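You operate a simulated robot arm through the tools that you are given. There is no shell and no other tool.

You run a simulated robot arm. Do the job below in one go: nothing can be reset, and whatever is moved stays where it is left.

## Task
Put things in order on the top of the island bench. At the end: the silver tape folder from the top of the island bench stands on top of the white sealed quilt pack; the blue thread cone from the top of the island bench stands where the silver bobbin case stood; the brown card sleeve stands where the blue thread cone stood; the silver bobbin case from the top of the island bench is in the blue plastic tray; whatever was shut is shut again. Leave all else as you found it, and nothing knocked over.

Only the result counts: the job must be done as asked and must still hold three seconds after the hand-in. Knocking over, shifting, dropping, spilling or breaking anything else fails it.

## Robot
A 7-joint arm with a two-finger gripper, fixed in place. Base frame: the origin is at the foot of the arm, x ahead of it, y to its left, z up; the work surface is at about z = 800. Lengths are in mm, angles in rad, forces in N, time in s.
With the tool pointing down near the work surface it reaches from about 340 to 720 mm from the base axis. Its first joint turns from -1.152 to 1.152 rad. Payload 2.45 kg.
Tool frame: the origin (TCP) lies between the finger pads and is the grasp point; the fingertips stand 26 mm ahead of it; z points along the fingers, y is the line along which they close. The gripper opens to 96 mm. The gripper's body begins 69 mm behind the TCP.
Orientation is told as [roll, pitch, yaw] about the base's x, y, z axes, in that order, counted from this pose: with the fingers straight down and closing along the base's y, the tool's x points along the base's -x, its y along +y and its z along -z.

## Interface
- The arm moves only by the tool arm_command. Its argument "moves" is a list that holds one entry, the list of rows, each a list of 7 numbers: the turn, a rotation vector about the base's x, y, z in units of 120 degrees (1.0 is 120 degrees), then the shift along the base's x, y, z in units of 400 mm (1.0 is 400 mm), then the opening in per cent of the stroke, from 0 (shut) to 100 (fully open). In form: [[[rx, ry, rz, dx, dy, dz, claw], ...]]. A call has 1 to 20 rows; each row is the pose to reach, as a shift and turn from the pose commanded when the call began. A call with a number of a shift or a turn outside -1 to 1 is refused whole. Each row takes 0.2 s and may step no farther than 50 mm and 0.15 rad from the row before; otherwise, or with a gripper value out of range, the whole call is refused. A pose out of reach is approached as far as the arm can. The call stops where the force on the tool passes 40 N (or 10 N more than at its start, if that is more) or the arm is blocked; 0.2 s more then pass. The fingers move at their own pace and stop on an object; they squeeze with about 43 N. The grip force told is the motor's: it shows also when the fingers shut on nothing. Time passes only in rows, and 0.2 s behind the last, so rows that repeat a pose let the fingers close. The reply holds the time, the measured pose of the TCP, the force on the tool along the base axes, the opening and the grip force, in the units named above and with some noise, with the torque about the TCP (base axes, N m) and any sound that the robot's microphone picked up.
- Cameras (640 x 400 px; columns grow to the right, rows downward): "scene" is fixed at [150.6, -399.8, 1394.7]; the picture's right is [0.83, -0.56, 0.00], its down [-0.46, -0.68, -0.57] and it looks along [0.32, 0.47, -0.82] (base axes); focal length 250 px, centre (320, 200). "wrist" rides on the gripper at [82, 3, -98] in the tool frame; the picture's right is [-0.04, 1.00, 0.00], its down [-0.73, -0.03, -0.68] and it looks along [-0.68, -0.03, 0.73] (tool axes); focal length 256 px, centre (320, 200). There is no depth. A picture from a camera that has moved, and an enlarged one, comes with that camera's place and axes in the base frame and with its lens.
- grab_frame(camera): a new picture of that camera. The clock stands still meanwhile.
- inspect(camera, box): a new picture of the part [left, top, right, bottom] of that camera's present view, enlarged. The clock stands still meanwhile.
- job_done(): hands the job in; it is judged then, once.

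Places have to be worked out from the pictures, the camera data and where the tool is seen. Open the gripper and draw the arm clear of the work before you hand the job in, unless the task says otherwise.

The tools are called after ">>>" as name(argument=value, ...) on one line, values as JSON. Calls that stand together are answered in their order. arm_command: Moves the arm, as the interface text tells. Its arguments: {"type":"object","properties":{"moves":{"type":"array"}},"required":["moves"]} The other tools are called the same way: grab_frame (camera) takes a picture; inspect (camera, box) takes an enlarged picture of a part of a camera's view; job_done () hands the job in.

At the start:

```text
time: 0.0
ee_pos: [466.9, -82.5, 1086.6]
ee_rot: [-0.001, 0.001, 0.0]
wrist_force: [-0.2, -0.4, 0.0]
wrist_torque: [0.01, 0.03, 0.0]
width: 95.9
gripper_force: 0.0
```

scene: 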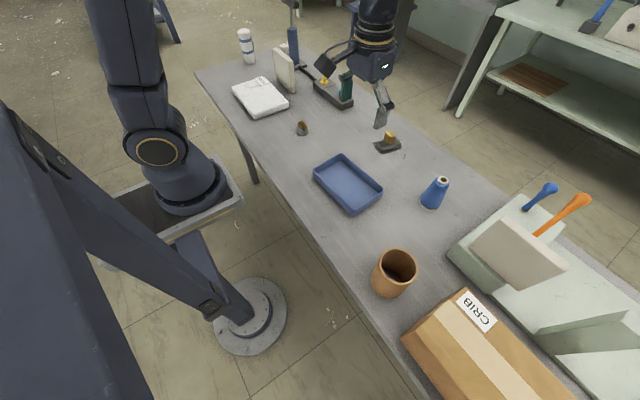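
wrist: 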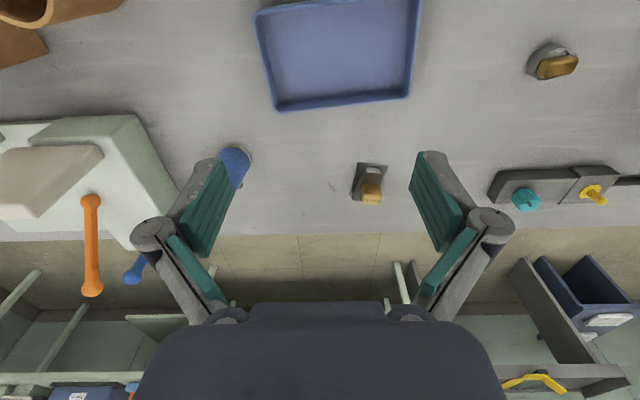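

I see the bench with a white quilt pack, a card sleeve beside it, two small silver/gold objects, a blue tray and a blue cone. I'll enlarge parts of the scene to identify them.

>>> inspect(camera="scene", box=[200, 20, 360, 120])

>>> inspect(camera="scene", box=[270, 80, 430, 180])

>>> inspect(camera="scene", box=[290, 130, 482, 250])

>>> inspect(camera="scene", box=[340, 180, 640, 368])

>>> inspect(camera="wrist", box=[320, 20, 640, 220])

```text
4.00 times, centred on (280, 70) of scene
camera zoom: at [150.6, -399.8, 1394.7], right [0.83, -0.56, 0.0], down [-0.46, -0.68, -0.57], along [0.32, 0.47, -0.82], focal length 1001 px, centre (480, 720)
```

zoom: 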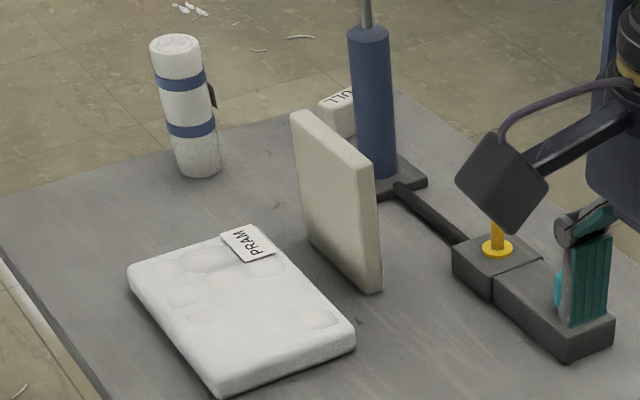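

```text
4.00 times, centred on (350, 130) of scene
camera zoom: at [150.6, -399.8, 1394.7], right [0.83, -0.56, 0.0], down [-0.46, -0.68, -0.57], along [0.32, 0.47, -0.82], focal length 1001 px, centre (200, 480)
```

zoom: 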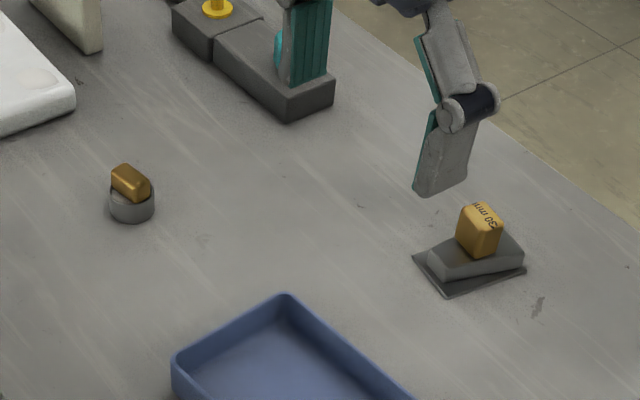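

```text
3.33 times, centred on (386, 190) of scene
camera zoom: at [150.6, -399.8, 1394.7], right [0.83, -0.56, 0.0], down [-0.46, -0.68, -0.57], along [0.32, 0.47, -0.82], focal length 834 px, centre (100, 233)
```

zoom: 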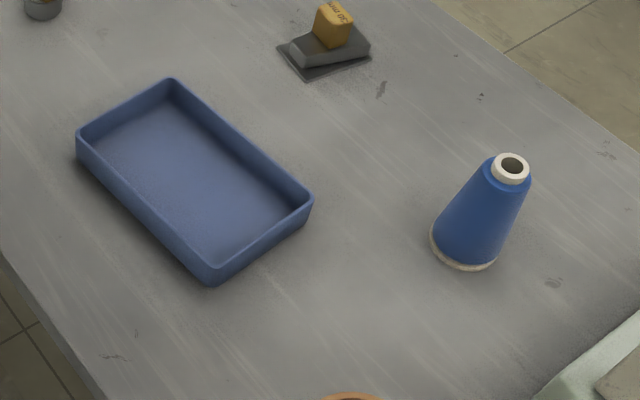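

```text
2.13 times, centred on (490, 274) of scene
camera zoom: at [150.6, -399.8, 1394.7], right [0.83, -0.56, 0.0], down [-0.46, -0.68, -0.57], along [0.32, 0.47, -0.82], focal length 533 px, centre (-42, 43)
```

zoom: 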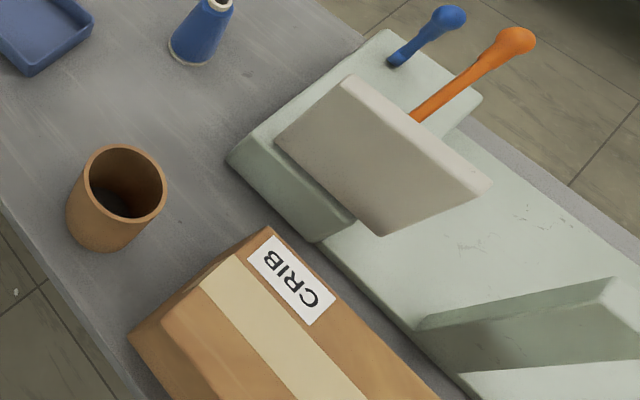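

```text
2.00 times, centred on (480, 120) of wrist
camera zoom: at [386.4, -78.6, 1184.9], right [0.04, 1.0, 0.0], down [0.73, -0.03, 0.68], along [0.68, -0.03, -0.73], focal length 512 px, centre (0, 360)
```

zoom: 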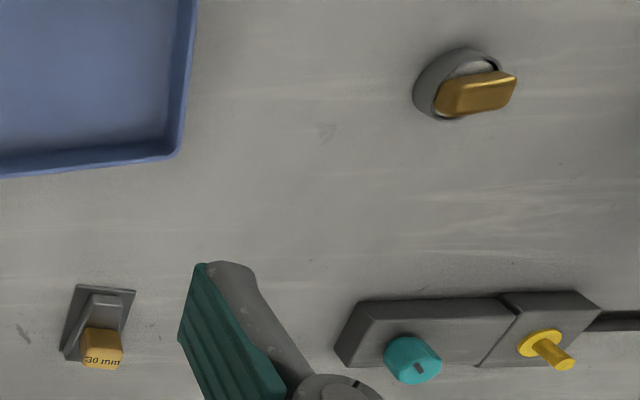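

The small round item at about (498, 220) is the bobbin case and the plate with the "30 mm" block at about (698, -2) is the tape folder. The cone is near (637, -246), the sleeve near (376, -349) and the tray centre near (476, -62). I'll move high over to the bobbin case for a closer look.

>>> arm_command(moves=[[[0, 0, 0, 0.01, 0.1, 0, 100], [0, 0, 0, 0.02, 0.2, 0, 100], [0, 0, 0, 0.03, 0.3, -0.03, 100], [0, 0, 0, 0.04, 0.4, -0.08, 100], [0, 0, 0, 0.05, 0.5, -0.14, 100], [0, 0, 0, 0.06, 0.6, -0.2, 100], [0, 0, 0, 0.07, 0.7, -0.26, 100], [0, 0, 0, 0.0775, 0.755, -0.32, 100], [0, 0, 0, 0.0775, 0.755, -0.32, 100]]])

>>> grab_frame(camera="wrist")

>>> grab_frame(camera="scene")

```text
time: 2.0
ee_pos: [497.8, 219.8, 958.6]
ee_rot: [-0.002, 0.0, -0.002]
wrist_force: [1.0, -0.7, 0.5]
wrist_torque: [0.01, -0.02, 0.01]
width: 96.1
gripper_force: 0.1
```

```text
taken
camera wrist: at [417.7, 223.4, 1056.6], right [0.04, 1.0, 0.0], down [0.73, -0.03, 0.68], along [0.68, -0.03, -0.73], focal length 256 px, centre (320, 200)
```

wrist: 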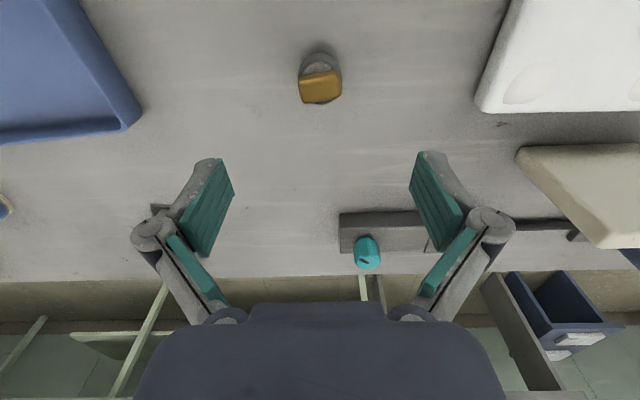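

```text
taken
```

scene: 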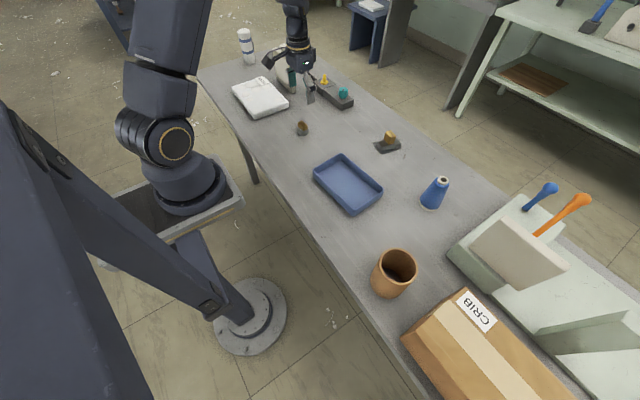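

The bobbin case sits almost straight below the tool. I'll enlarge it to see its shape.

>>> inspect(camera="wrist", box=[270, 30, 370, 120])

>>> inspect(camera="scene", box=[282, 110, 322, 145])

>>> inspect(camera="scene", box=[220, 20, 360, 120])

```text
4.44 times, centred on (320, 75) of wrist
camera zoom: at [417.7, 223.4, 1056.6], right [0.04, 1.0, 0.0], down [0.73, -0.03, 0.68], along [0.68, -0.03, -0.73], focal length 1138 px, centre (320, 756)
```

zoom: 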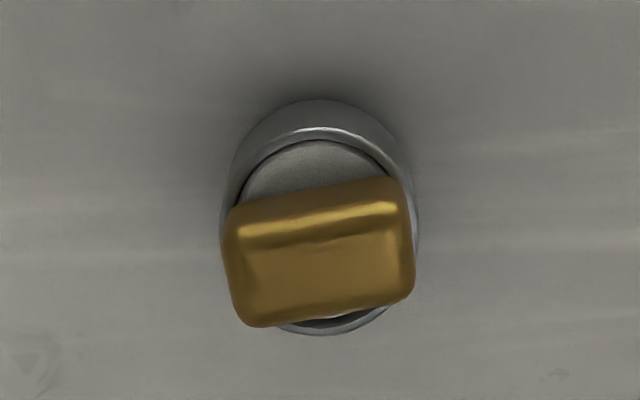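

```text
11.43 times, centred on (302, 128) of scene
camera zoom: at [150.6, -399.8, 1394.7], right [0.83, -0.56, 0.0], down [-0.46, -0.68, -0.57], along [0.32, 0.47, -0.82], focal length 2861 px, centre (526, 1029)
```

zoom: 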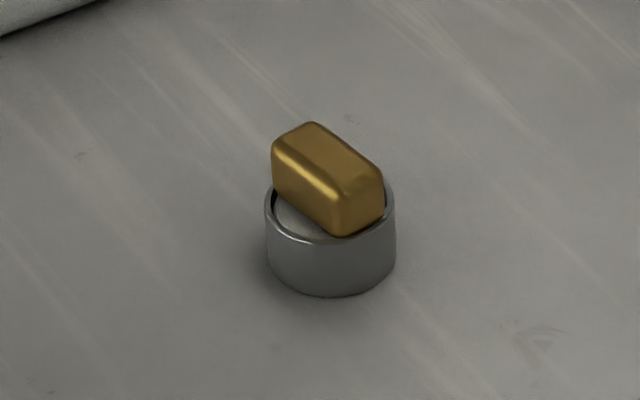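

```text
4.00 times, centred on (290, 70) of scene
camera zoom: at [150.6, -399.8, 1394.7], right [0.83, -0.56, 0.0], down [-0.46, -0.68, -0.57], along [0.32, 0.47, -0.82], focal length 1001 px, centre (440, 720)
```

zoom: 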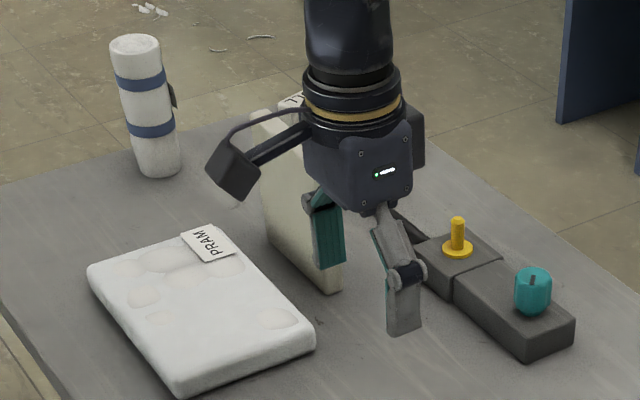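

The bobbin case is a 38 mm cylinder about 22 mm high, with its centre at about (496, 219). I'll go down around it with the fingers open and check before closing.

>>> arm_command(moves=[[[0, 0, 0, -0.004, -0.002, -0.08, 100], [0, 0, 0, -0.004, -0.002, -0.16, 100], [0, 0, 0, -0.004, -0.002, -0.22, 100], [0, 0, 0, -0.004, -0.002, -0.27, 100], [0, 0, 0, -0.004, -0.002, -0.3, 100], [0, 0, 0, -0.004, -0.002, -0.316, 100], [0, 0, 0, -0.004, -0.002, -0.316, 100]]])

>>> grab_frame(camera="wrist")

>>> inspect(camera="scene", box=[262, 90, 342, 150])

```text
time: 3.6
ee_pos: [497.6, 219.8, 832.2]
ee_rot: [-0.002, 0.002, 0.0]
wrist_force: [1.3, -0.1, 0.4]
wrist_torque: [0.01, 0.0, 0.0]
width: 96.0
gripper_force: 0.0
```

```text
taken
camera wrist: at [415.9, 223.0, 930.4], right [0.04, 1.0, 0.0], down [0.73, -0.03, 0.68], along [0.68, -0.03, -0.73], focal length 256 px, centre (320, 200)
```

wrist: 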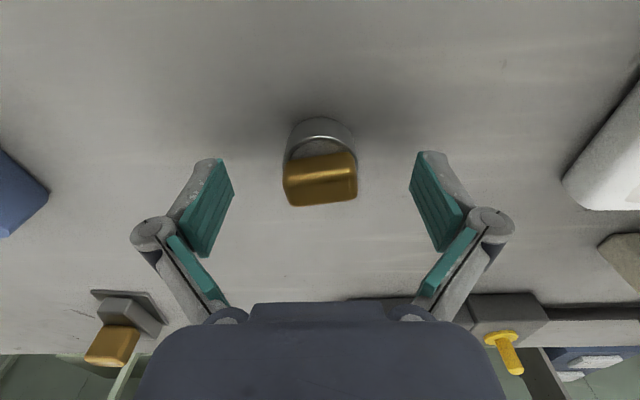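

```text
6.67 times, centred on (302, 120) of scene
camera zoom: at [150.6, -399.8, 1394.7], right [0.83, -0.56, 0.0], down [-0.46, -0.68, -0.57], along [0.32, 0.47, -0.82], focal length 1669 px, centre (440, 733)
```

zoom: 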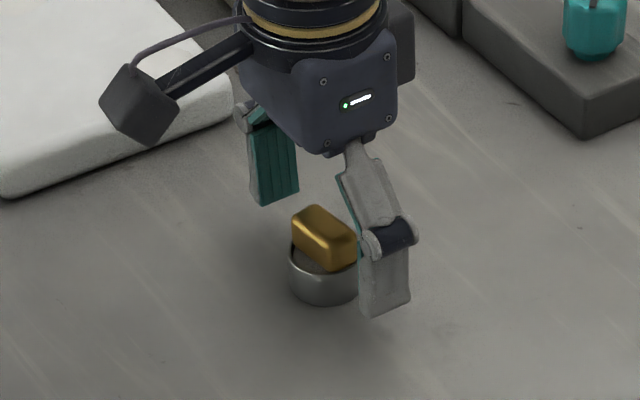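

The case is centred between the fingers with the tips at about z 806. I'll close the gripper on it and then lift a little.

>>> arm_command(moves=[[[0, 0, 0, -0.003, 0, 0, 60], [0, 0, 0, -0.003, 0, 0, 30], [0, 0, 0, -0.003, 0, 0, 0], [0, 0, 0, -0.003, 0, 0, 0], [0, 0, 0, -0.003, 0, 0, 0], [0, 0, 0, -0.003, 0, 0, 0], [0, 0, 0, -0.003, 0, 0, 0]]])

```text
time: 5.2
ee_pos: [495.6, 220.0, 832.3]
ee_rot: [-0.002, -0.001, -0.001]
wrist_force: [-0.2, -0.4, 4.2]
wrist_torque: [-0.01, 0.04, -0.07]
width: 38.3
gripper_force: 43.0
```

The case is gripped at 38.3 mm. I'll lift it and carry it above the tray.

>>> arm_command(moves=[[[0, 0, 0, 0, 0, 0.05, 0], [0, 0, 0, 0, 0, 0.12, 0], [0, 0, 0, 0, 0, 0.22, 0], [0, 0, 0, 0, -0.05, 0.31, 0], [0, 0, 0, -0.008, -0.16, 0.32, 0], [0, 0, 0, -0.016, -0.27, 0.32, 0], [0, 0, 0, -0.024, -0.38, 0.32, 0], [0, 0, 0, -0.032, -0.49, 0.32, 0], [0, 0, 0, -0.04, -0.6, 0.32, 0], [0, 0, 0, -0.045, -0.68, 0.32, 0], [0, 0, 0, -0.049, -0.705, 0.32, 0], [0, 0, 0, -0.049, -0.705, 0.32, 0]]])

>>> grab_frame(camera="wrist")

>>> grab_frame(camera="scene")

```text
time: 7.8
ee_pos: [476.3, -62.7, 960.6]
ee_rot: [0.002, 0.001, 0.0]
wrist_force: [0.0, 0.5, -0.3]
wrist_torque: [0.03, 0.05, -0.01]
width: 38.3
gripper_force: 43.0
```

```text
taken
camera wrist: at [395.3, -59.4, 1058.4], right [0.04, 1.0, 0.0], down [0.73, -0.03, 0.68], along [0.68, -0.03, -0.73], focal length 256 px, centre (320, 200)
```

wrist: 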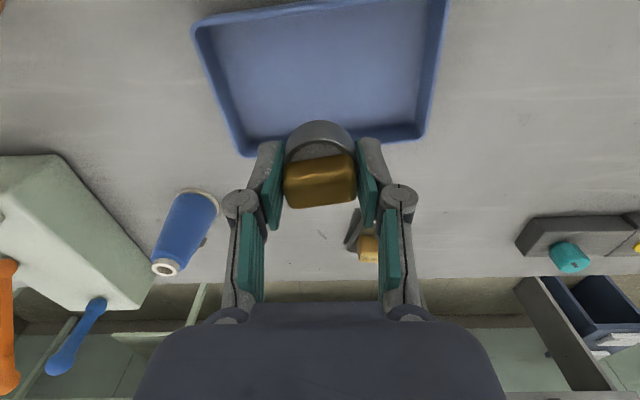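

```text
taken
```

scene: 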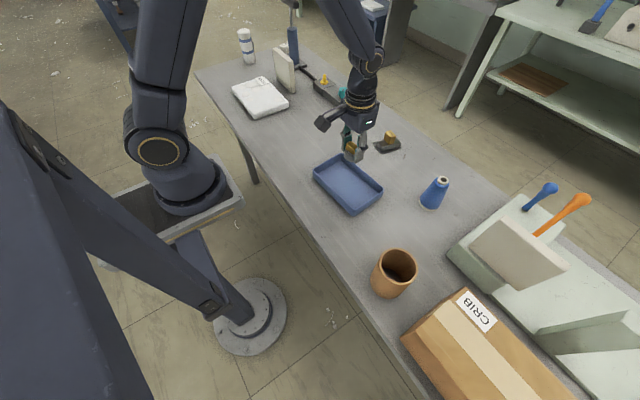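

The tray spans roughly x 420–540 and y -155 to 37, so the case hangs over its middle. I'll lower it to just above the tray floor.

>>> arm_command(moves=[[[0, 0, 0, 0.005, 0, -0.1, 0], [0, 0, 0, 0.005, 0, -0.19, 0], [0, 0, 0, 0.005, 0, -0.25, 0], [0, 0, 0, 0.005, 0, -0.28, 0], [0, 0, 0, 0.005, 0, -0.295, 0], [0, 0, 0, 0.005, 0, -0.302, 0], [0, 0, 0, 0.005, 0, -0.302, 0]]])

>>> grab_frame(camera="wrist")

>>> inspect(camera="scene", box=[300, 100, 420, 220])

```text
time: 9.4
ee_pos: [477.1, -62.3, 839.8]
ee_rot: [-0.001, -0.001, 0.001]
wrist_force: [-0.4, -0.6, -0.7]
wrist_torque: [0.01, 0.03, 0.01]
width: 38.3
gripper_force: 43.0
```

```text
taken
camera wrist: at [397.3, -59.8, 937.8], right [0.04, 1.0, 0.0], down [0.73, -0.03, 0.68], along [0.68, -0.03, -0.73], focal length 256 px, centre (320, 200)
```

wrist: 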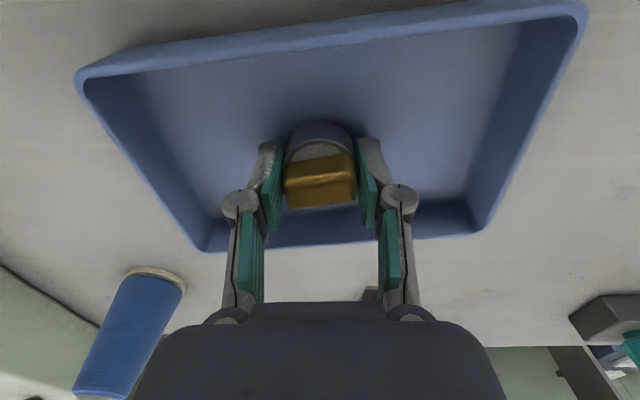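

```text
3.33 times, centred on (360, 160) of scene
camera zoom: at [150.6, -399.8, 1394.7], right [0.83, -0.56, 0.0], down [-0.46, -0.68, -0.57], along [0.32, 0.47, -0.82], focal length 834 px, centre (187, 333)
```

zoom: 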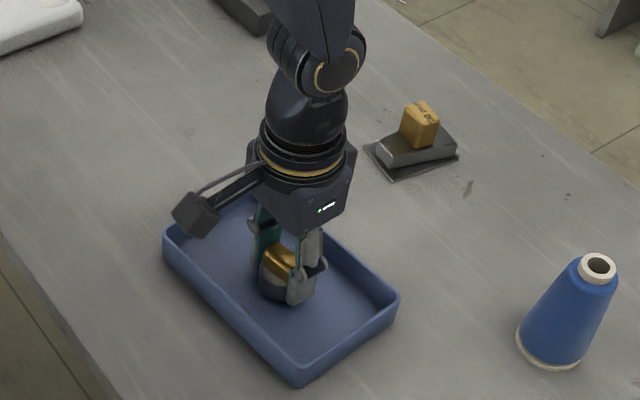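

The case is inside the tray with clearance all round and no contact force yet. I'll lower it in millimetre steps until the force rises.

>>> arm_command(moves=[[[0, 0, 0, 0, 0, -0.004, 0], [0, 0, 0, 0, 0, -0.007, 0], [0, 0, 0, 0, 0, -0.01, 0], [0, 0, 0, 0, 0, -0.01, 0]]])

```text
time: 10.4
ee_pos: [477.7, -63.1, 837.0]
ee_rot: [0.0, -0.003, 0.0]
wrist_force: [-5.2, -0.8, 20.4]
wrist_torque: [-0.01, 0.17, 0.02]
width: 38.2
gripper_force: 43.3
```

It's touching the tray floor (20 N). I'll ease up slightly, open the fingers, and go straight up.

>>> arm_command(moves=[[[0, 0, 0, 0, 0, 0.003, 0], [0, 0, 0, 0, 0, 0.003, 45], [0, 0, 0, 0, 0, 0.003, 60], [0, 0, 0, 0, 0, 0.003, 75], [0, 0, 0, 0, 0, 0.003, 75], [0, 0, 0, 0, 0, 0.03, 75], [0, 0, 0, 0, 0, 0.1, 75], [0, 0, 0, 0, 0, 0.2, 80], [0, 0, 0, 0, 0, 0.3, 100], [0, 0, 0, 0, 0, 0.4, 100], [0, 0, 0, 0, 0, 0.4, 100]]])

>>> grab_frame(camera="wrist")

>>> inspect(camera="scene", box=[300, 140, 400, 220])

```text
time: 12.8
ee_pos: [477.9, -62.6, 995.4]
ee_rot: [-0.001, 0.002, 0.002]
wrist_force: [0.1, -0.1, -0.5]
wrist_torque: [0.01, 0.03, 0.01]
width: 96.1
gripper_force: 0.1
```

```text
taken
camera wrist: at [397.7, -59.3, 1094.1], right [0.04, 1.0, 0.0], down [0.73, -0.03, 0.68], along [0.68, -0.03, -0.73], focal length 256 px, centre (320, 200)
```

wrist: 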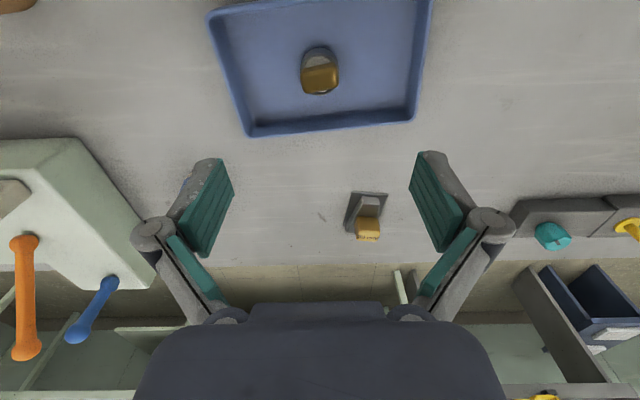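

```text
5.00 times, centred on (350, 180) of scene
camera zoom: at [150.6, -399.8, 1394.7], right [0.83, -0.56, 0.0], down [-0.46, -0.68, -0.57], along [0.32, 0.47, -0.82], focal length 1252 px, centre (170, 300)
```

zoom: 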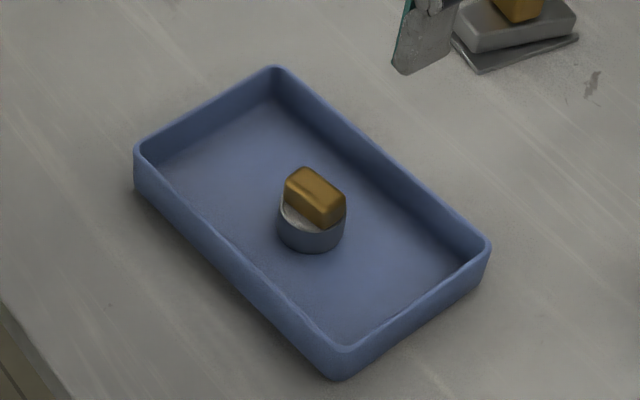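

The case stands upright in the tray. Next is the cone: I'll move partway toward it at safe height and look at it and the block with levers beside it.

>>> arm_command(moves=[[[0, 0, 0, 0.04, -0.08, 0.01, 100], [0, 0, 0, 0.08, -0.17, 0.03, 100], [0, 0, 0, 0.12, -0.26, 0.04, 100], [0, 0, 0, 0.16, -0.35, 0.04, 100], [0, 0, 0, 0.2, -0.44, 0.04, 100], [0, 0, 0, 0.2, -0.44, 0.04, 100]]])

>>> grab_frame(camera="wrist")

>>> inspect(camera="scene", box=[400, 150, 640, 300])

```text
time: 14.2
ee_pos: [557.5, -238.3, 1012.7]
ee_rot: [0.001, 0.0, 0.002]
wrist_force: [-0.6, -0.8, -0.3]
wrist_torque: [0.01, 0.03, 0.0]
width: 96.2
gripper_force: 0.1
```

```text
taken
camera wrist: at [477.8, -235.7, 1109.7], right [0.04, 1.0, 0.0], down [0.73, -0.03, 0.68], along [0.68, -0.03, -0.73], focal length 256 px, centre (320, 200)
```

wrist: 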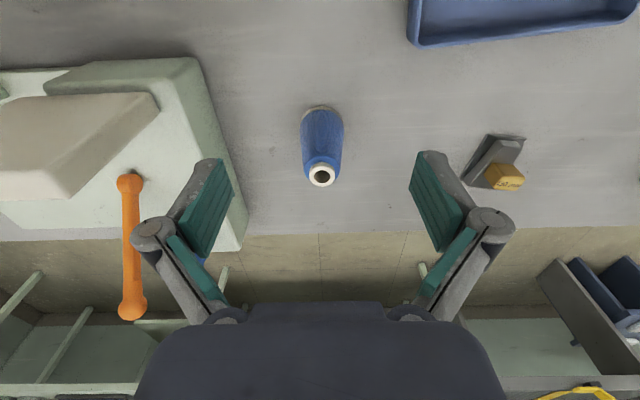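

```text
2.67 times, centred on (520, 225) of scene
camera zoom: at [150.6, -399.8, 1394.7], right [0.83, -0.56, 0.0], down [-0.46, -0.68, -0.57], along [0.32, 0.47, -0.82], focal length 668 px, centre (-213, 133)
```

zoom: 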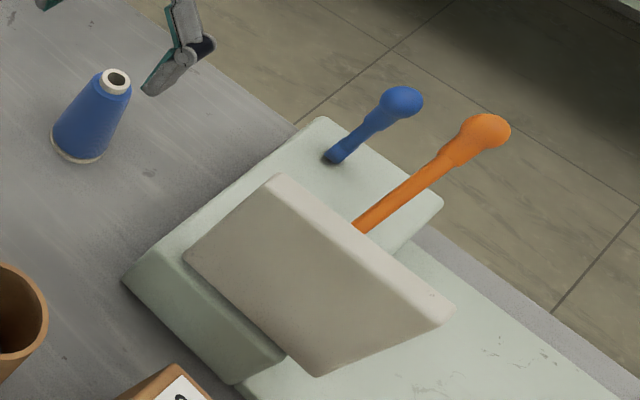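

The cone's base centre looks to be about (632, -241), about 109 mm tall, and the block's face is well clear at y < -369. I'll move above the cone and descend partway to check alignment.

>>> arm_command(moves=[[[0, 0, 0, 0.1, -0.004, 0, 100], [0, 0, 0, 0.186, -0.006, 0, 100], [0, 0, 0, 0.186, -0.006, -0.08, 100], [0, 0, 0, 0.186, -0.006, -0.15, 100], [0, 0, 0, 0.186, -0.006, -0.2, 100], [0, 0, 0, 0.186, -0.006, -0.2, 100]]])

>>> grab_frame(camera="wrist")

>>> inspect(camera="scene", box=[380, 120, 500, 220])

```text
time: 15.6
ee_pos: [632.5, -240.8, 931.3]
ee_rot: [0.001, 0.0, -0.001]
wrist_force: [0.0, 0.1, -0.3]
wrist_torque: [-0.01, 0.04, 0.01]
width: 96.0
gripper_force: 0.0
```

```text
taken
camera wrist: at [552.4, -237.8, 1029.7], right [0.04, 1.0, 0.0], down [0.73, -0.03, 0.68], along [0.68, -0.03, -0.73], focal length 256 px, centre (320, 200)
```

wrist: 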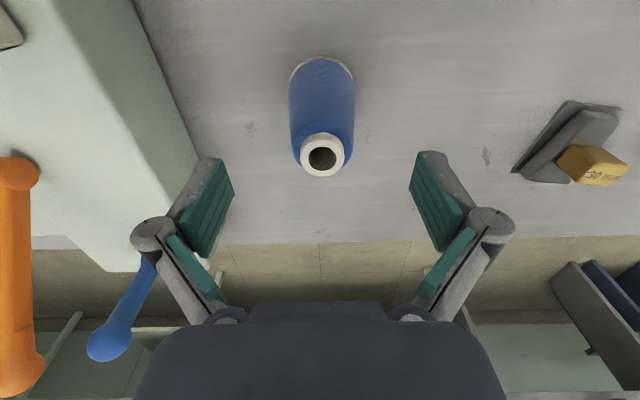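

```text
4.00 times, centred on (440, 170) of scene
camera zoom: at [150.6, -399.8, 1394.7], right [0.83, -0.56, 0.0], down [-0.46, -0.68, -0.57], along [0.32, 0.47, -0.82], focal length 1001 px, centre (-160, 320)
```

zoom: 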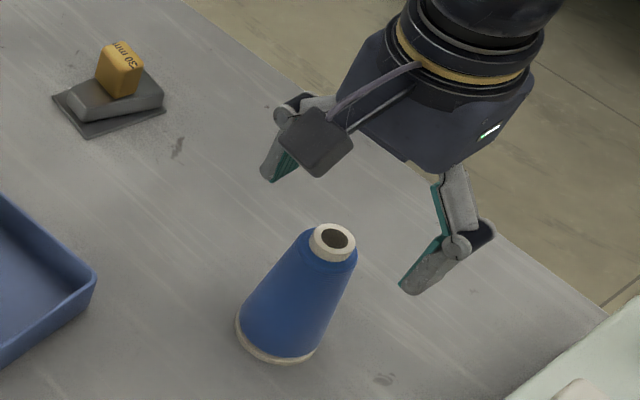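

The cone's top ring is centred under the tool at about (632, -240.5). I'll go down to grip just above mid-height and close.

>>> arm_command(moves=[[[0, 0, 0, 0.001, 0, -0.06, 100], [0, 0, 0, 0.001, 0, -0.115, 100], [0, 0, 0, 0.001, 0, -0.115, 70], [0, 0, 0, 0.001, 0, -0.115, 40], [0, 0, 0, 0.001, 0, -0.115, 20], [0, 0, 0, 0.001, 0, -0.115, 0], [0, 0, 0, 0.001, 0, -0.115, 0], [0, 0, 0, 0.001, 0, -0.115, 0], [0, 0, 0, 0.001, 0, -0.115, 0]]])

>>> grab_frame(camera="wrist")

>>> inspect(camera="scene", box=[380, 120, 500, 220])

```text
time: 17.6
ee_pos: [633.4, -240.2, 886.6]
ee_rot: [-0.001, -0.001, 0.001]
wrist_force: [-0.2, 2.3, 1.6]
wrist_torque: [0.22, -0.04, 0.01]
width: 44.5
gripper_force: 43.0
```

```text
taken
camera wrist: at [552.9, -237.7, 983.9], right [0.04, 1.0, 0.0], down [0.73, -0.03, 0.68], along [0.68, -0.03, -0.73], focal length 256 px, centre (320, 200)
```

wrist: 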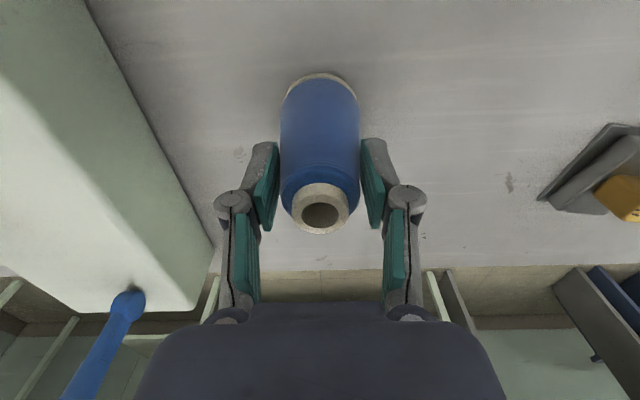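

```text
4.00 times, centred on (440, 170) of scene
camera zoom: at [150.6, -399.7, 1394.7], right [0.83, -0.56, 0.0], down [-0.46, -0.68, -0.57], along [0.32, 0.47, -0.82], focal length 1001 px, centre (-160, 320)
```

zoom: 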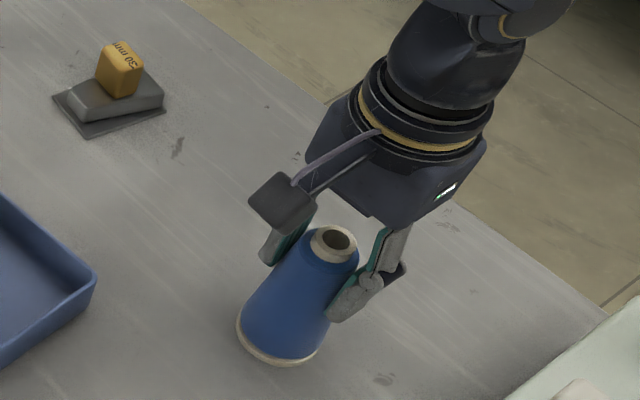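

The fingers hold the cone at 44.5 mm. I'll lift 20 mm and check that it comes up straight.

>>> arm_command(moves=[[[0, 0, 0, 0, 0, 0.012, 0], [0, 0, 0, 0, 0, 0.03, 0], [0, 0, 0, 0, 0, 0.05, 0], [0, 0, 0, 0, 0, 0.05, 0], [0, 0, 0, 0, 0, 0.05, 0]]])

>>> grab_frame(camera="wrist")

>>> inspect(camera="scene", box=[380, 120, 500, 220])

```text
time: 18.8
ee_pos: [632.7, -240.8, 905.3]
ee_rot: [0.001, 0.0, -0.001]
wrist_force: [0.8, 0.1, -1.7]
wrist_torque: [-0.02, 0.0, -0.02]
width: 44.4
gripper_force: 43.2
```

```text
taken
camera wrist: at [552.5, -237.8, 1003.8], right [0.04, 1.0, 0.0], down [0.73, -0.03, 0.68], along [0.68, -0.03, -0.73], focal length 256 px, centre (320, 200)
```

wrist: 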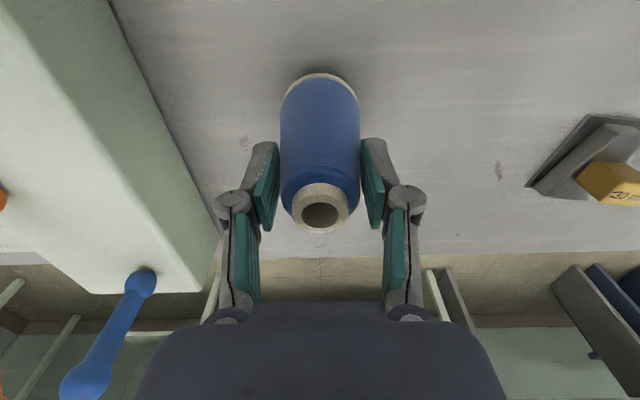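

```text
4.00 times, centred on (440, 170) of scene
camera zoom: at [150.6, -399.8, 1394.7], right [0.83, -0.56, 0.0], down [-0.46, -0.68, -0.57], along [0.32, 0.47, -0.82], focal length 1001 px, centre (-160, 320)
```

zoom: 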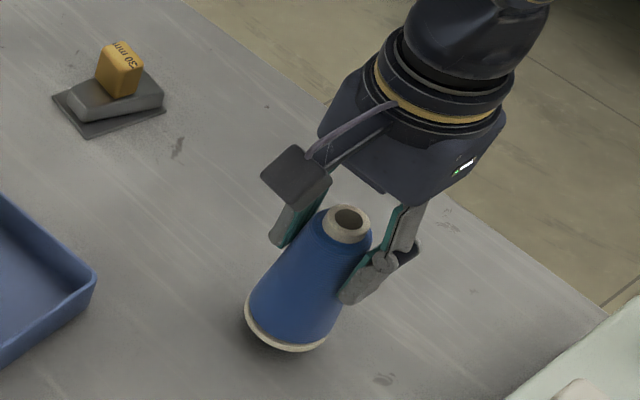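

The cone hangs straight and steady. I'll lift it higher and carry it in two legs toward the bobbin case's old place at (496, 219).

>>> arm_command(moves=[[[0, 0, 0, 0, 0, 0.08, 0], [0, 0, 0, 0, 0, 0.17, 0], [0, 0, 0, 0, 0.02, 0.27, 0], [0, 0, 0, -0.03, 0.1, 0.3, 0], [0, 0, 0, -0.06, 0.2, 0.3, 0], [0, 0, 0, -0.09, 0.3, 0.3, 0], [0, 0, 0, -0.12, 0.4, 0.3, 0], [0, 0, 0, -0.15, 0.5, 0.3, 0], [0, 0, 0, -0.18, 0.6, 0.3, 0], [0, 0, 0, -0.21, 0.7, 0.3, 0], [0, 0, 0, -0.24, 0.8, 0.3, 0], [0, 0, 0, -0.27, 0.9, 0.3, 0], [0, 0, 0, -0.27, 0.9, 0.3, 0]]])

```text
time: 21.6
ee_pos: [524.9, 119.5, 1025.1]
ee_rot: [-0.001, -0.001, 0.0]
wrist_force: [0.6, 0.1, -2.0]
wrist_torque: [0.0, 0.01, 0.01]
width: 43.9
gripper_force: 42.8
```

The width has crept from 44.4 to 43.9 mm, so the cone may be sliding down slightly. I'll go on promptly to above the target and lower to a small clearance.

>>> arm_command(moves=[[[0, 0, 0, -0.025, 0.09, 0, 0], [0, 0, 0, -0.05, 0.18, 0, 0], [0, 0, 0, -0.0725, 0.248, -0.04, 0], [0, 0, 0, -0.0725, 0.248, -0.13, 0], [0, 0, 0, -0.0725, 0.248, -0.22, 0], [0, 0, 0, -0.0725, 0.248, -0.27, 0], [0, 0, 0, -0.0725, 0.248, -0.3, 0], [0, 0, 0, -0.0725, 0.248, -0.3, 0]]])

>>> grab_frame(camera="wrist")

>>> inspect(camera="scene", box=[250, 60, 370, 160])

```text
time: 23.4
ee_pos: [496.7, 217.2, 904.7]
ee_rot: [0.0, 0.0, 0.0]
wrist_force: [0.1, 0.0, -1.3]
wrist_torque: [-0.02, -0.01, -0.01]
width: 44.3
gripper_force: 42.5
```

```text
taken
camera wrist: at [415.0, 221.0, 1002.7], right [0.04, 1.0, 0.0], down [0.73, -0.03, 0.68], along [0.68, -0.03, -0.73], focal length 256 px, centre (320, 200)
```

wrist: 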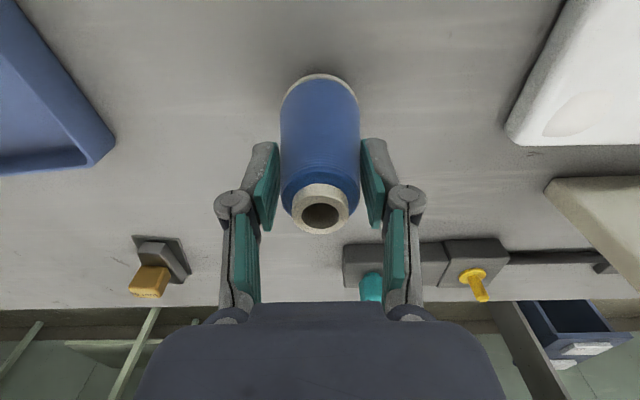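

```text
4.00 times, centred on (310, 110) of scene
camera zoom: at [150.6, -399.8, 1394.7], right [0.83, -0.56, 0.0], down [-0.46, -0.68, -0.57], along [0.32, 0.47, -0.82], focal length 1001 px, centre (360, 560)
```

zoom: 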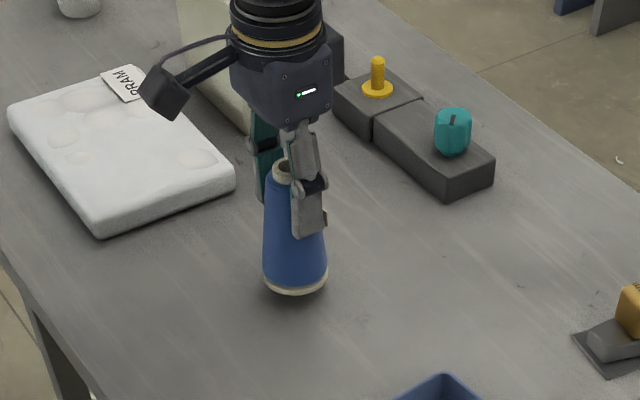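

There's no slip and the cone hangs 18 mm above the target. I'll nudge +2 mm in y and lower gently to contact.

>>> arm_command(moves=[[[0, 0, 0, -0.001, 0.004, -0.02, 0], [0, 0, 0, -0.001, 0.004, -0.035, 0], [0, 0, 0, -0.001, 0.004, -0.04, 0], [0, 0, 0, -0.001, 0.004, -0.043, 0], [0, 0, 0, -0.001, 0.004, -0.043, 0]]])

```text
time: 24.6
ee_pos: [495.5, 219.5, 887.8]
ee_rot: [0.0, 0.0, 0.0]
wrist_force: [-0.6, 0.0, -1.2]
wrist_torque: [-0.01, 0.0, 0.02]
width: 44.2
gripper_force: 43.1
```

No contact yet, so I'll go down a further 1–3 mm in small steps.

>>> arm_command(moves=[[[0, 0, 0, 0, 0, -0.003, 0], [0, 0, 0, 0, 0, -0.005, 0], [0, 0, 0, 0, 0, -0.005, 0]]])

```text
time: 25.4
ee_pos: [495.8, 218.0, 884.8]
ee_rot: [0.0, 0.0, 0.0]
wrist_force: [-0.4, 0.3, -2.7]
wrist_torque: [-0.02, -0.03, 0.01]
width: 44.2
gripper_force: 43.0
```

Still only the cone's weight shows, so I'll lower a bit more.

>>> arm_command(moves=[[[0, 0, 0, 0, 0, -0.0025, 0], [0, 0, 0, 0, 0, -0.0025, 0]]])

>>> inspect(camera="scene", box=[270, 80, 350, 150])

```text
time: 26.0
ee_pos: [495.0, 220.1, 885.0]
ee_rot: [0.0, -0.002, 0.001]
wrist_force: [-6.6, -3.1, 18.0]
wrist_torque: [-0.1, 0.21, -0.01]
width: 44.1
gripper_force: 43.1
```

```text
5.71 times, centred on (310, 115) of scene
camera zoom: at [150.2, -400.0, 1394.7], right [0.83, -0.56, 0.0], down [-0.46, -0.68, -0.57], along [0.32, 0.47, -0.82], focal length 1430 px, centre (377, 686)
```

zoom: 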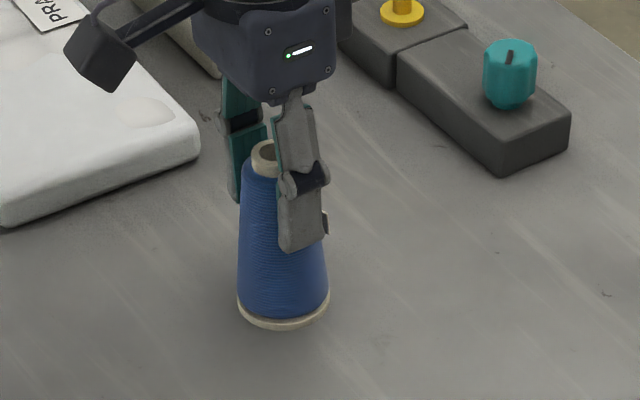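

Contact is made (18 N), so I'll ease up 1 mm, open the fingers and rise straight up.

>>> arm_command(moves=[[[0, 0, 0, 0, 0, 0.0025, 0], [0, 0, 0, 0, 0, 0.0025, 55], [0, 0, 0, 0, 0, 0.0025, 70], [0, 0, 0, 0, 0, 0.0025, 85], [0, 0, 0, 0, 0, 0.0025, 100], [0, 0, 0, 0, 0, 0.0025, 100], [0, 0, 0, 0, 0, 0.03, 100], [0, 0, 0, 0, 0, 0.12, 100], [0, 0, 0, 0, 0, 0.22, 100], [0, 0, 0, 0, 0, 0.32, 100], [0, 0, 0, 0, 0, 0.4, 100], [0, 0, 0, 0, 0, 0.4, 100]]])

>>> grab_frame(camera="wrist")

>>> grab_frame(camera="scene")

```text
time: 28.6
ee_pos: [497.4, 219.2, 1046.0]
ee_rot: [-0.001, 0.0, -0.001]
wrist_force: [-0.4, -0.5, 0.9]
wrist_torque: [-0.02, 0.0, -0.01]
width: 96.3
gripper_force: 0.0
```

```text
taken
camera wrist: at [415.8, 223.3, 1144.4], right [0.04, 1.0, 0.0], down [0.73, -0.03, 0.68], along [0.68, -0.03, -0.73], focal length 256 px, centre (320, 200)
```

wrist: 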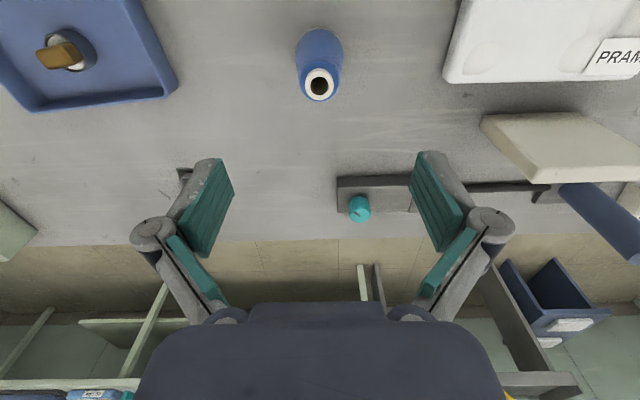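

```text
taken
```

scene: 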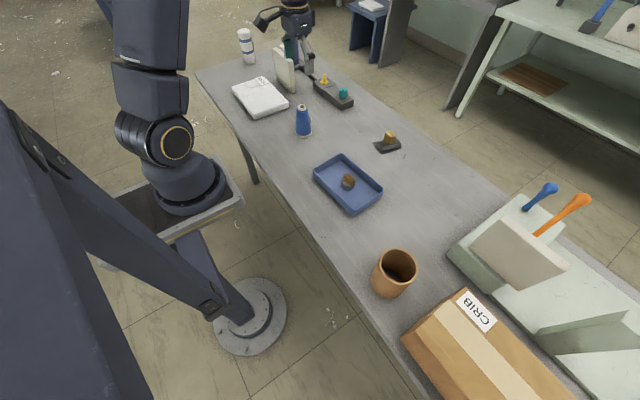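

The cone stands upright where the bobbin case was. Next is the sleeve: I'll travel high back across the bench toward it, in two legs, and look down into it.

>>> arm_command(moves=[[[0, 0, 0, -0.02, -0.11, 0, 100], [0, 0, 0, -0.04, -0.22, 0, 100], [0, 0, 0, -0.06, -0.33, 0, 100], [0, 0, 0, -0.08, -0.44, 0, 100], [0, 0, 0, -0.1, -0.55, 0, 100], [0, 0, 0, -0.12, -0.66, 0, 100], [0, 0, 0, -0.14, -0.77, 0, 100], [0, 0, 0, -0.16, -0.88, 0, 100], [0, 0, 0, -0.18, -0.98, 0, 100], [0, 0, 0, -0.18, -0.98, 0, 100]]])

>>> arm_command(moves=[[[0, 0, 0, -0.03, -0.1, 0, 100], [0, 0, 0, -0.06, -0.2, 0, 100], [0, 0, 0, -0.09, -0.3, 0, 100], [0, 0, 0, -0.12, -0.4, 0, 100], [0, 0, 0, -0.13, -0.44, 0, 100], [0, 0, 0, -0.13, -0.44, 0, 100]]])

>>> grab_frame(camera="wrist")

>>> grab_frame(camera="scene")

```text
time: 30.8
ee_pos: [422.8, -173.1, 1044.8]
ee_rot: [-0.001, 0.0, -0.001]
wrist_force: [0.4, -1.1, 0.1]
wrist_torque: [0.01, 0.0, 0.0]
width: 96.0
gripper_force: 0.0
```

```text
time: 32.2
ee_pos: [372.3, -349.0, 1044.9]
ee_rot: [-0.001, 0.0, 0.003]
wrist_force: [-0.1, 0.1, 0.2]
wrist_torque: [-0.03, 0.01, 0.01]
width: 95.9
gripper_force: 0.0
```

```text
taken
camera wrist: at [291.0, -346.0, 1143.3], right [0.04, 1.0, 0.0], down [0.73, -0.03, 0.68], along [0.68, -0.03, -0.73], focal length 256 px, centre (320, 200)
```

wrist: 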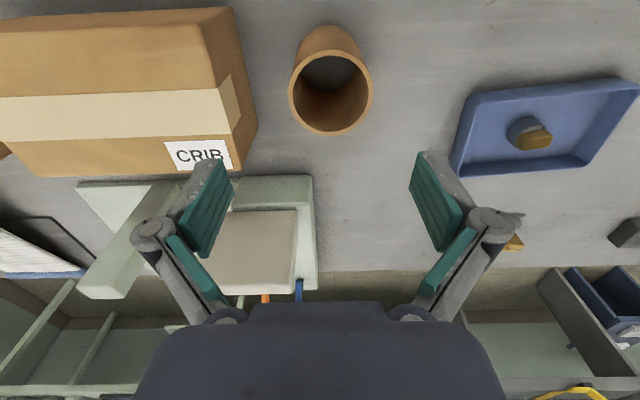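

```text
taken
```

scene: 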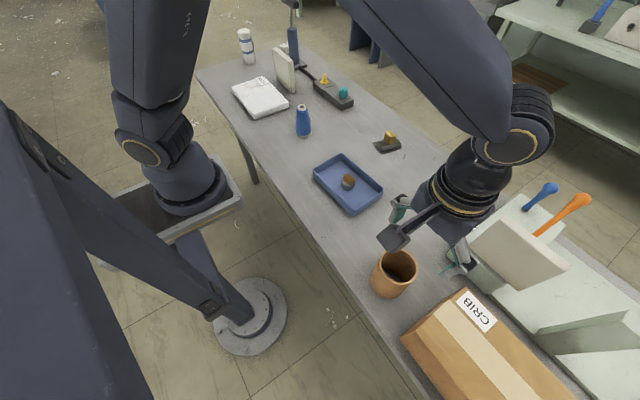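

>>> inspect(camera="wrist", box=[230, 0, 430, 150])

>>> inspect(camera="scene", box=[340, 220, 480, 330])

```text
2.67 times, centred on (330, 75) of wrist
camera zoom: at [291.0, -346.0, 1143.3], right [0.04, 1.0, 0.0], down [0.73, -0.03, 0.68], along [0.68, -0.03, -0.73], focal length 683 px, centre (293, 533)
```

zoom: 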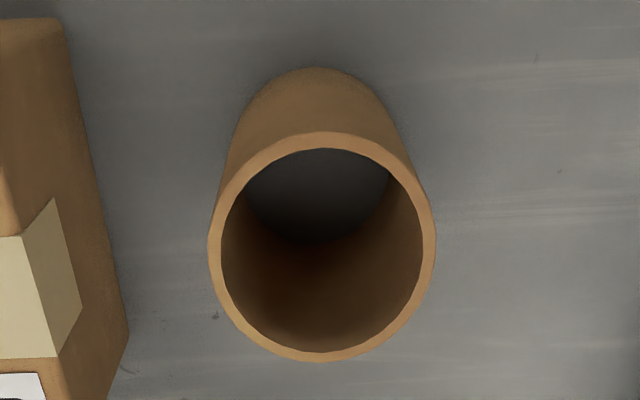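

```text
3.64 times, centred on (410, 275) of scene
camera zoom: at [150.6, -399.8, 1394.7], right [0.83, -0.56, 0.0], down [-0.46, -0.68, -0.57], along [0.32, 0.47, -0.82], focal length 910 px, centre (-7, -73)
```

zoom: 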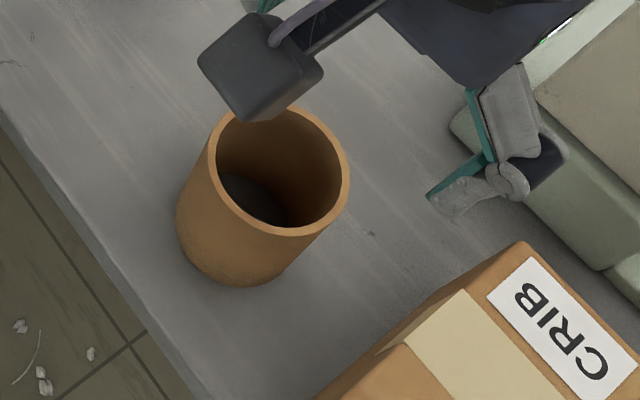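

The sleeve is an empty open tube about 78 mm wide and 105 mm tall, centred near (381, -342). The CRIB box face at y≈-444 is close, so I'll turn the gripper -0.6 rad for more finger room, centre over the sleeve and lower a bit.

>>> arm_command(moves=[[[0, 0, -0.058, 0.005, 0.004, 0, 100], [0, 0, -0.116, 0.01, 0.008, 0, 100], [0, 0, -0.174, 0.015, 0.012, 0, 100], [0, 0, -0.232, 0.02, 0.016, -0.02, 100], [0, 0, -0.2865, 0.0225, 0.0175, -0.06, 100], [0, 0, -0.2865, 0.0225, 0.0175, -0.1, 100], [0, 0, -0.2865, 0.0225, 0.0175, -0.12, 100], [0, 0, -0.2865, 0.0225, 0.0175, -0.12, 100]]])

>>> grab_frame(camera="wrist")

>>> inspect(camera="scene", box=[340, 180, 500, 320])

```text
time: 34.0
ee_pos: [380.1, -341.4, 997.3]
ee_rot: [-0.001, 0.001, -0.601]
wrist_force: [-0.3, 0.2, 0.9]
wrist_torque: [0.03, -0.04, -0.04]
width: 95.9
gripper_force: 0.0
```

```text
taken
camera wrist: at [315.5, -292.4, 1095.4], right [0.6, 0.8, 0.0], down [0.59, -0.44, 0.68], along [0.54, -0.41, -0.73], focal length 256 px, centre (320, 200)
```

wrist: 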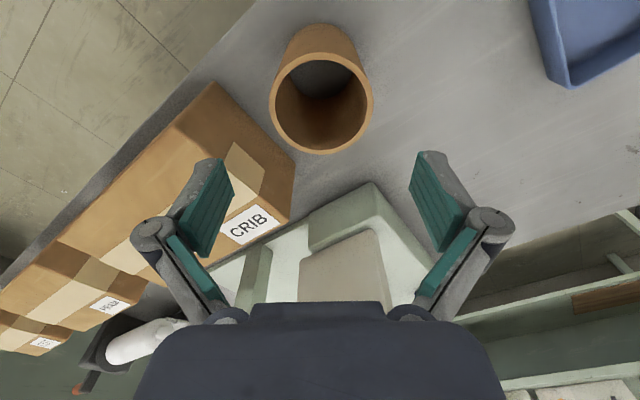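

```text
2.86 times, centred on (420, 250) of scene
camera zoom: at [150.6, -399.8, 1394.7], right [0.83, -0.56, 0.0], down [-0.46, -0.68, -0.57], along [0.32, 0.47, -0.82], focal length 715 px, centre (34, 57)
```

zoom: 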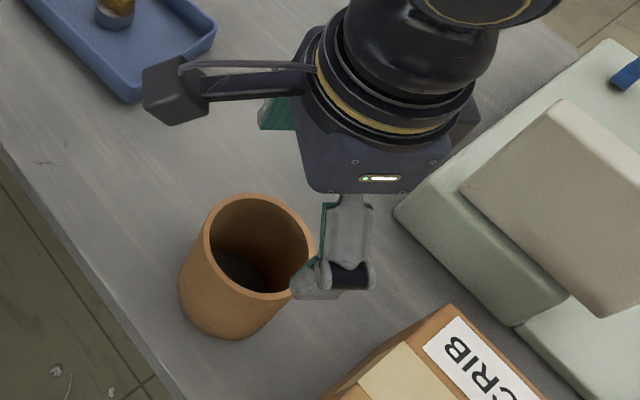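

The sleeve is centred between the fingers with about 8 mm to spare on each side. I'll descend so the tips go well below the rim, then check.

>>> arm_command(moves=[[[0, 0, 0, 0.002, 0, -0.07, 100], [0, 0, 0, 0.002, 0, -0.13, 100], [0, 0, 0, 0.002, 0, -0.18, 100], [0, 0, 0, 0.002, 0, -0.23, 100], [0, 0, 0, 0.002, 0, -0.28, 100], [0, 0, 0, 0.002, 0, -0.315, 100], [0, 0, 0, 0.002, 0, -0.315, 100]]])

>>> grab_frame(camera="wrist")

>>> inspect(camera="scene", box=[340, 200, 480, 320])

```text
time: 35.6
ee_pos: [380.7, -340.6, 871.5]
ee_rot: [0.0, 0.0, -0.6]
wrist_force: [-0.7, 0.2, 0.3]
wrist_torque: [0.0, 0.04, 0.01]
width: 96.1
gripper_force: 0.2
```

```text
taken
camera wrist: at [316.4, -292.3, 969.2], right [0.6, 0.8, 0.0], down [0.59, -0.44, 0.68], along [0.55, -0.41, -0.73], focal length 256 px, centre (320, 200)
```

wrist: 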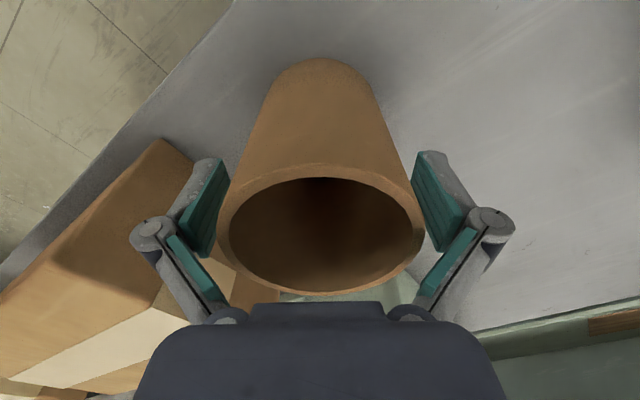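

```text
3.33 times, centred on (410, 260) of scene
camera zoom: at [150.6, -399.8, 1394.7], right [0.83, -0.56, 0.0], down [-0.46, -0.68, -0.57], along [0.32, 0.47, -0.82], focal length 834 px, centre (20, 0)
```

zoom: 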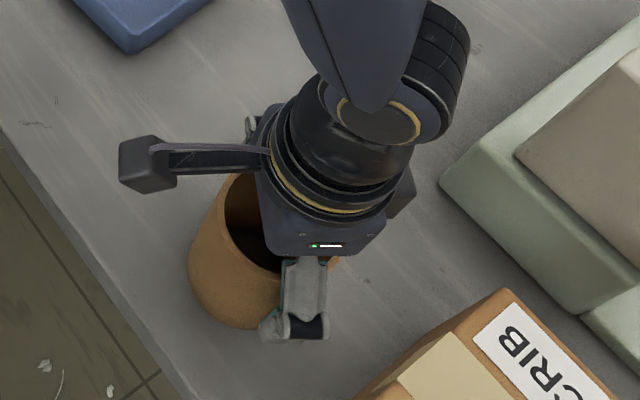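

The fingers straddle the sleeve with no contact. I'll close gently to 78 % first and read the grip force.

>>> arm_command(moves=[[[0, 0, 0, 0, 0, 0, 90], [0, 0, 0, 0, 0, 0, 80], [0, 0, 0, 0, 0, 0, 78], [0, 0, 0, 0, 0, 0, 78], [0, 0, 0, 0, 0, 0, 78]]])

```text
time: 36.8
ee_pos: [381.9, -341.1, 871.4]
ee_rot: [0.0, -0.001, -0.598]
wrist_force: [-1.1, 1.2, 6.5]
wrist_torque: [0.14, 0.08, -0.11]
width: 78.4
gripper_force: 43.2
```

The grip is at 78.4 mm with 43 N. I'll lift slightly and check.

>>> arm_command(moves=[[[0, 0, 0, 0, 0, 0.01, 70], [0, 0, 0, 0, 0, 0.03, 60], [0, 0, 0, 0, 0, 0.06, 60], [0, 0, 0, 0, 0, 0.06, 60]]])

>>> grab_frame(camera="wrist")

>>> inspect(camera="scene", box=[340, 200, 480, 320])

```text
time: 37.8
ee_pos: [381.0, -340.1, 895.6]
ee_rot: [0.001, 0.001, -0.599]
wrist_force: [-0.1, 0.5, -0.9]
wrist_torque: [-0.04, -0.03, -0.03]
width: 78.3
gripper_force: 43.3
```

```text
taken
camera wrist: at [316.0, -292.6, 993.6], right [0.6, 0.8, 0.0], down [0.59, -0.44, 0.68], along [0.54, -0.4, -0.73], focal length 256 px, centre (320, 200)
```

wrist: 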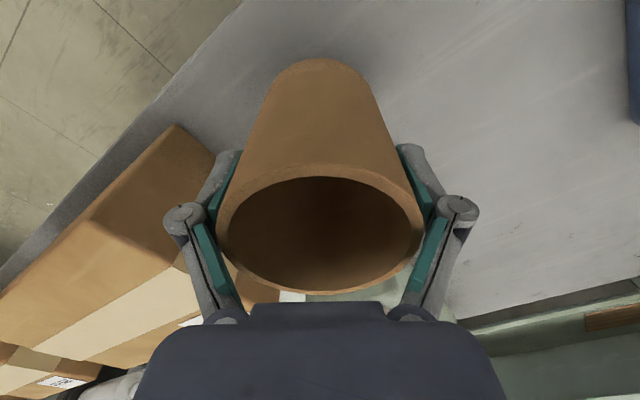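

```text
3.33 times, centred on (410, 260) of scene
camera zoom: at [150.6, -399.8, 1394.7], right [0.83, -0.56, 0.0], down [-0.46, -0.68, -0.57], along [0.32, 0.47, -0.82], focal length 834 px, centre (20, 0)
```

zoom: 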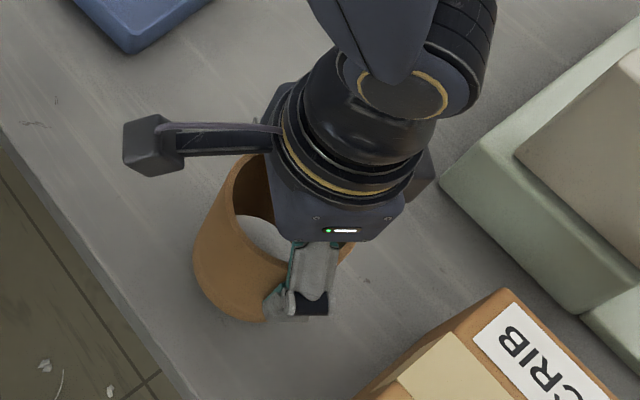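

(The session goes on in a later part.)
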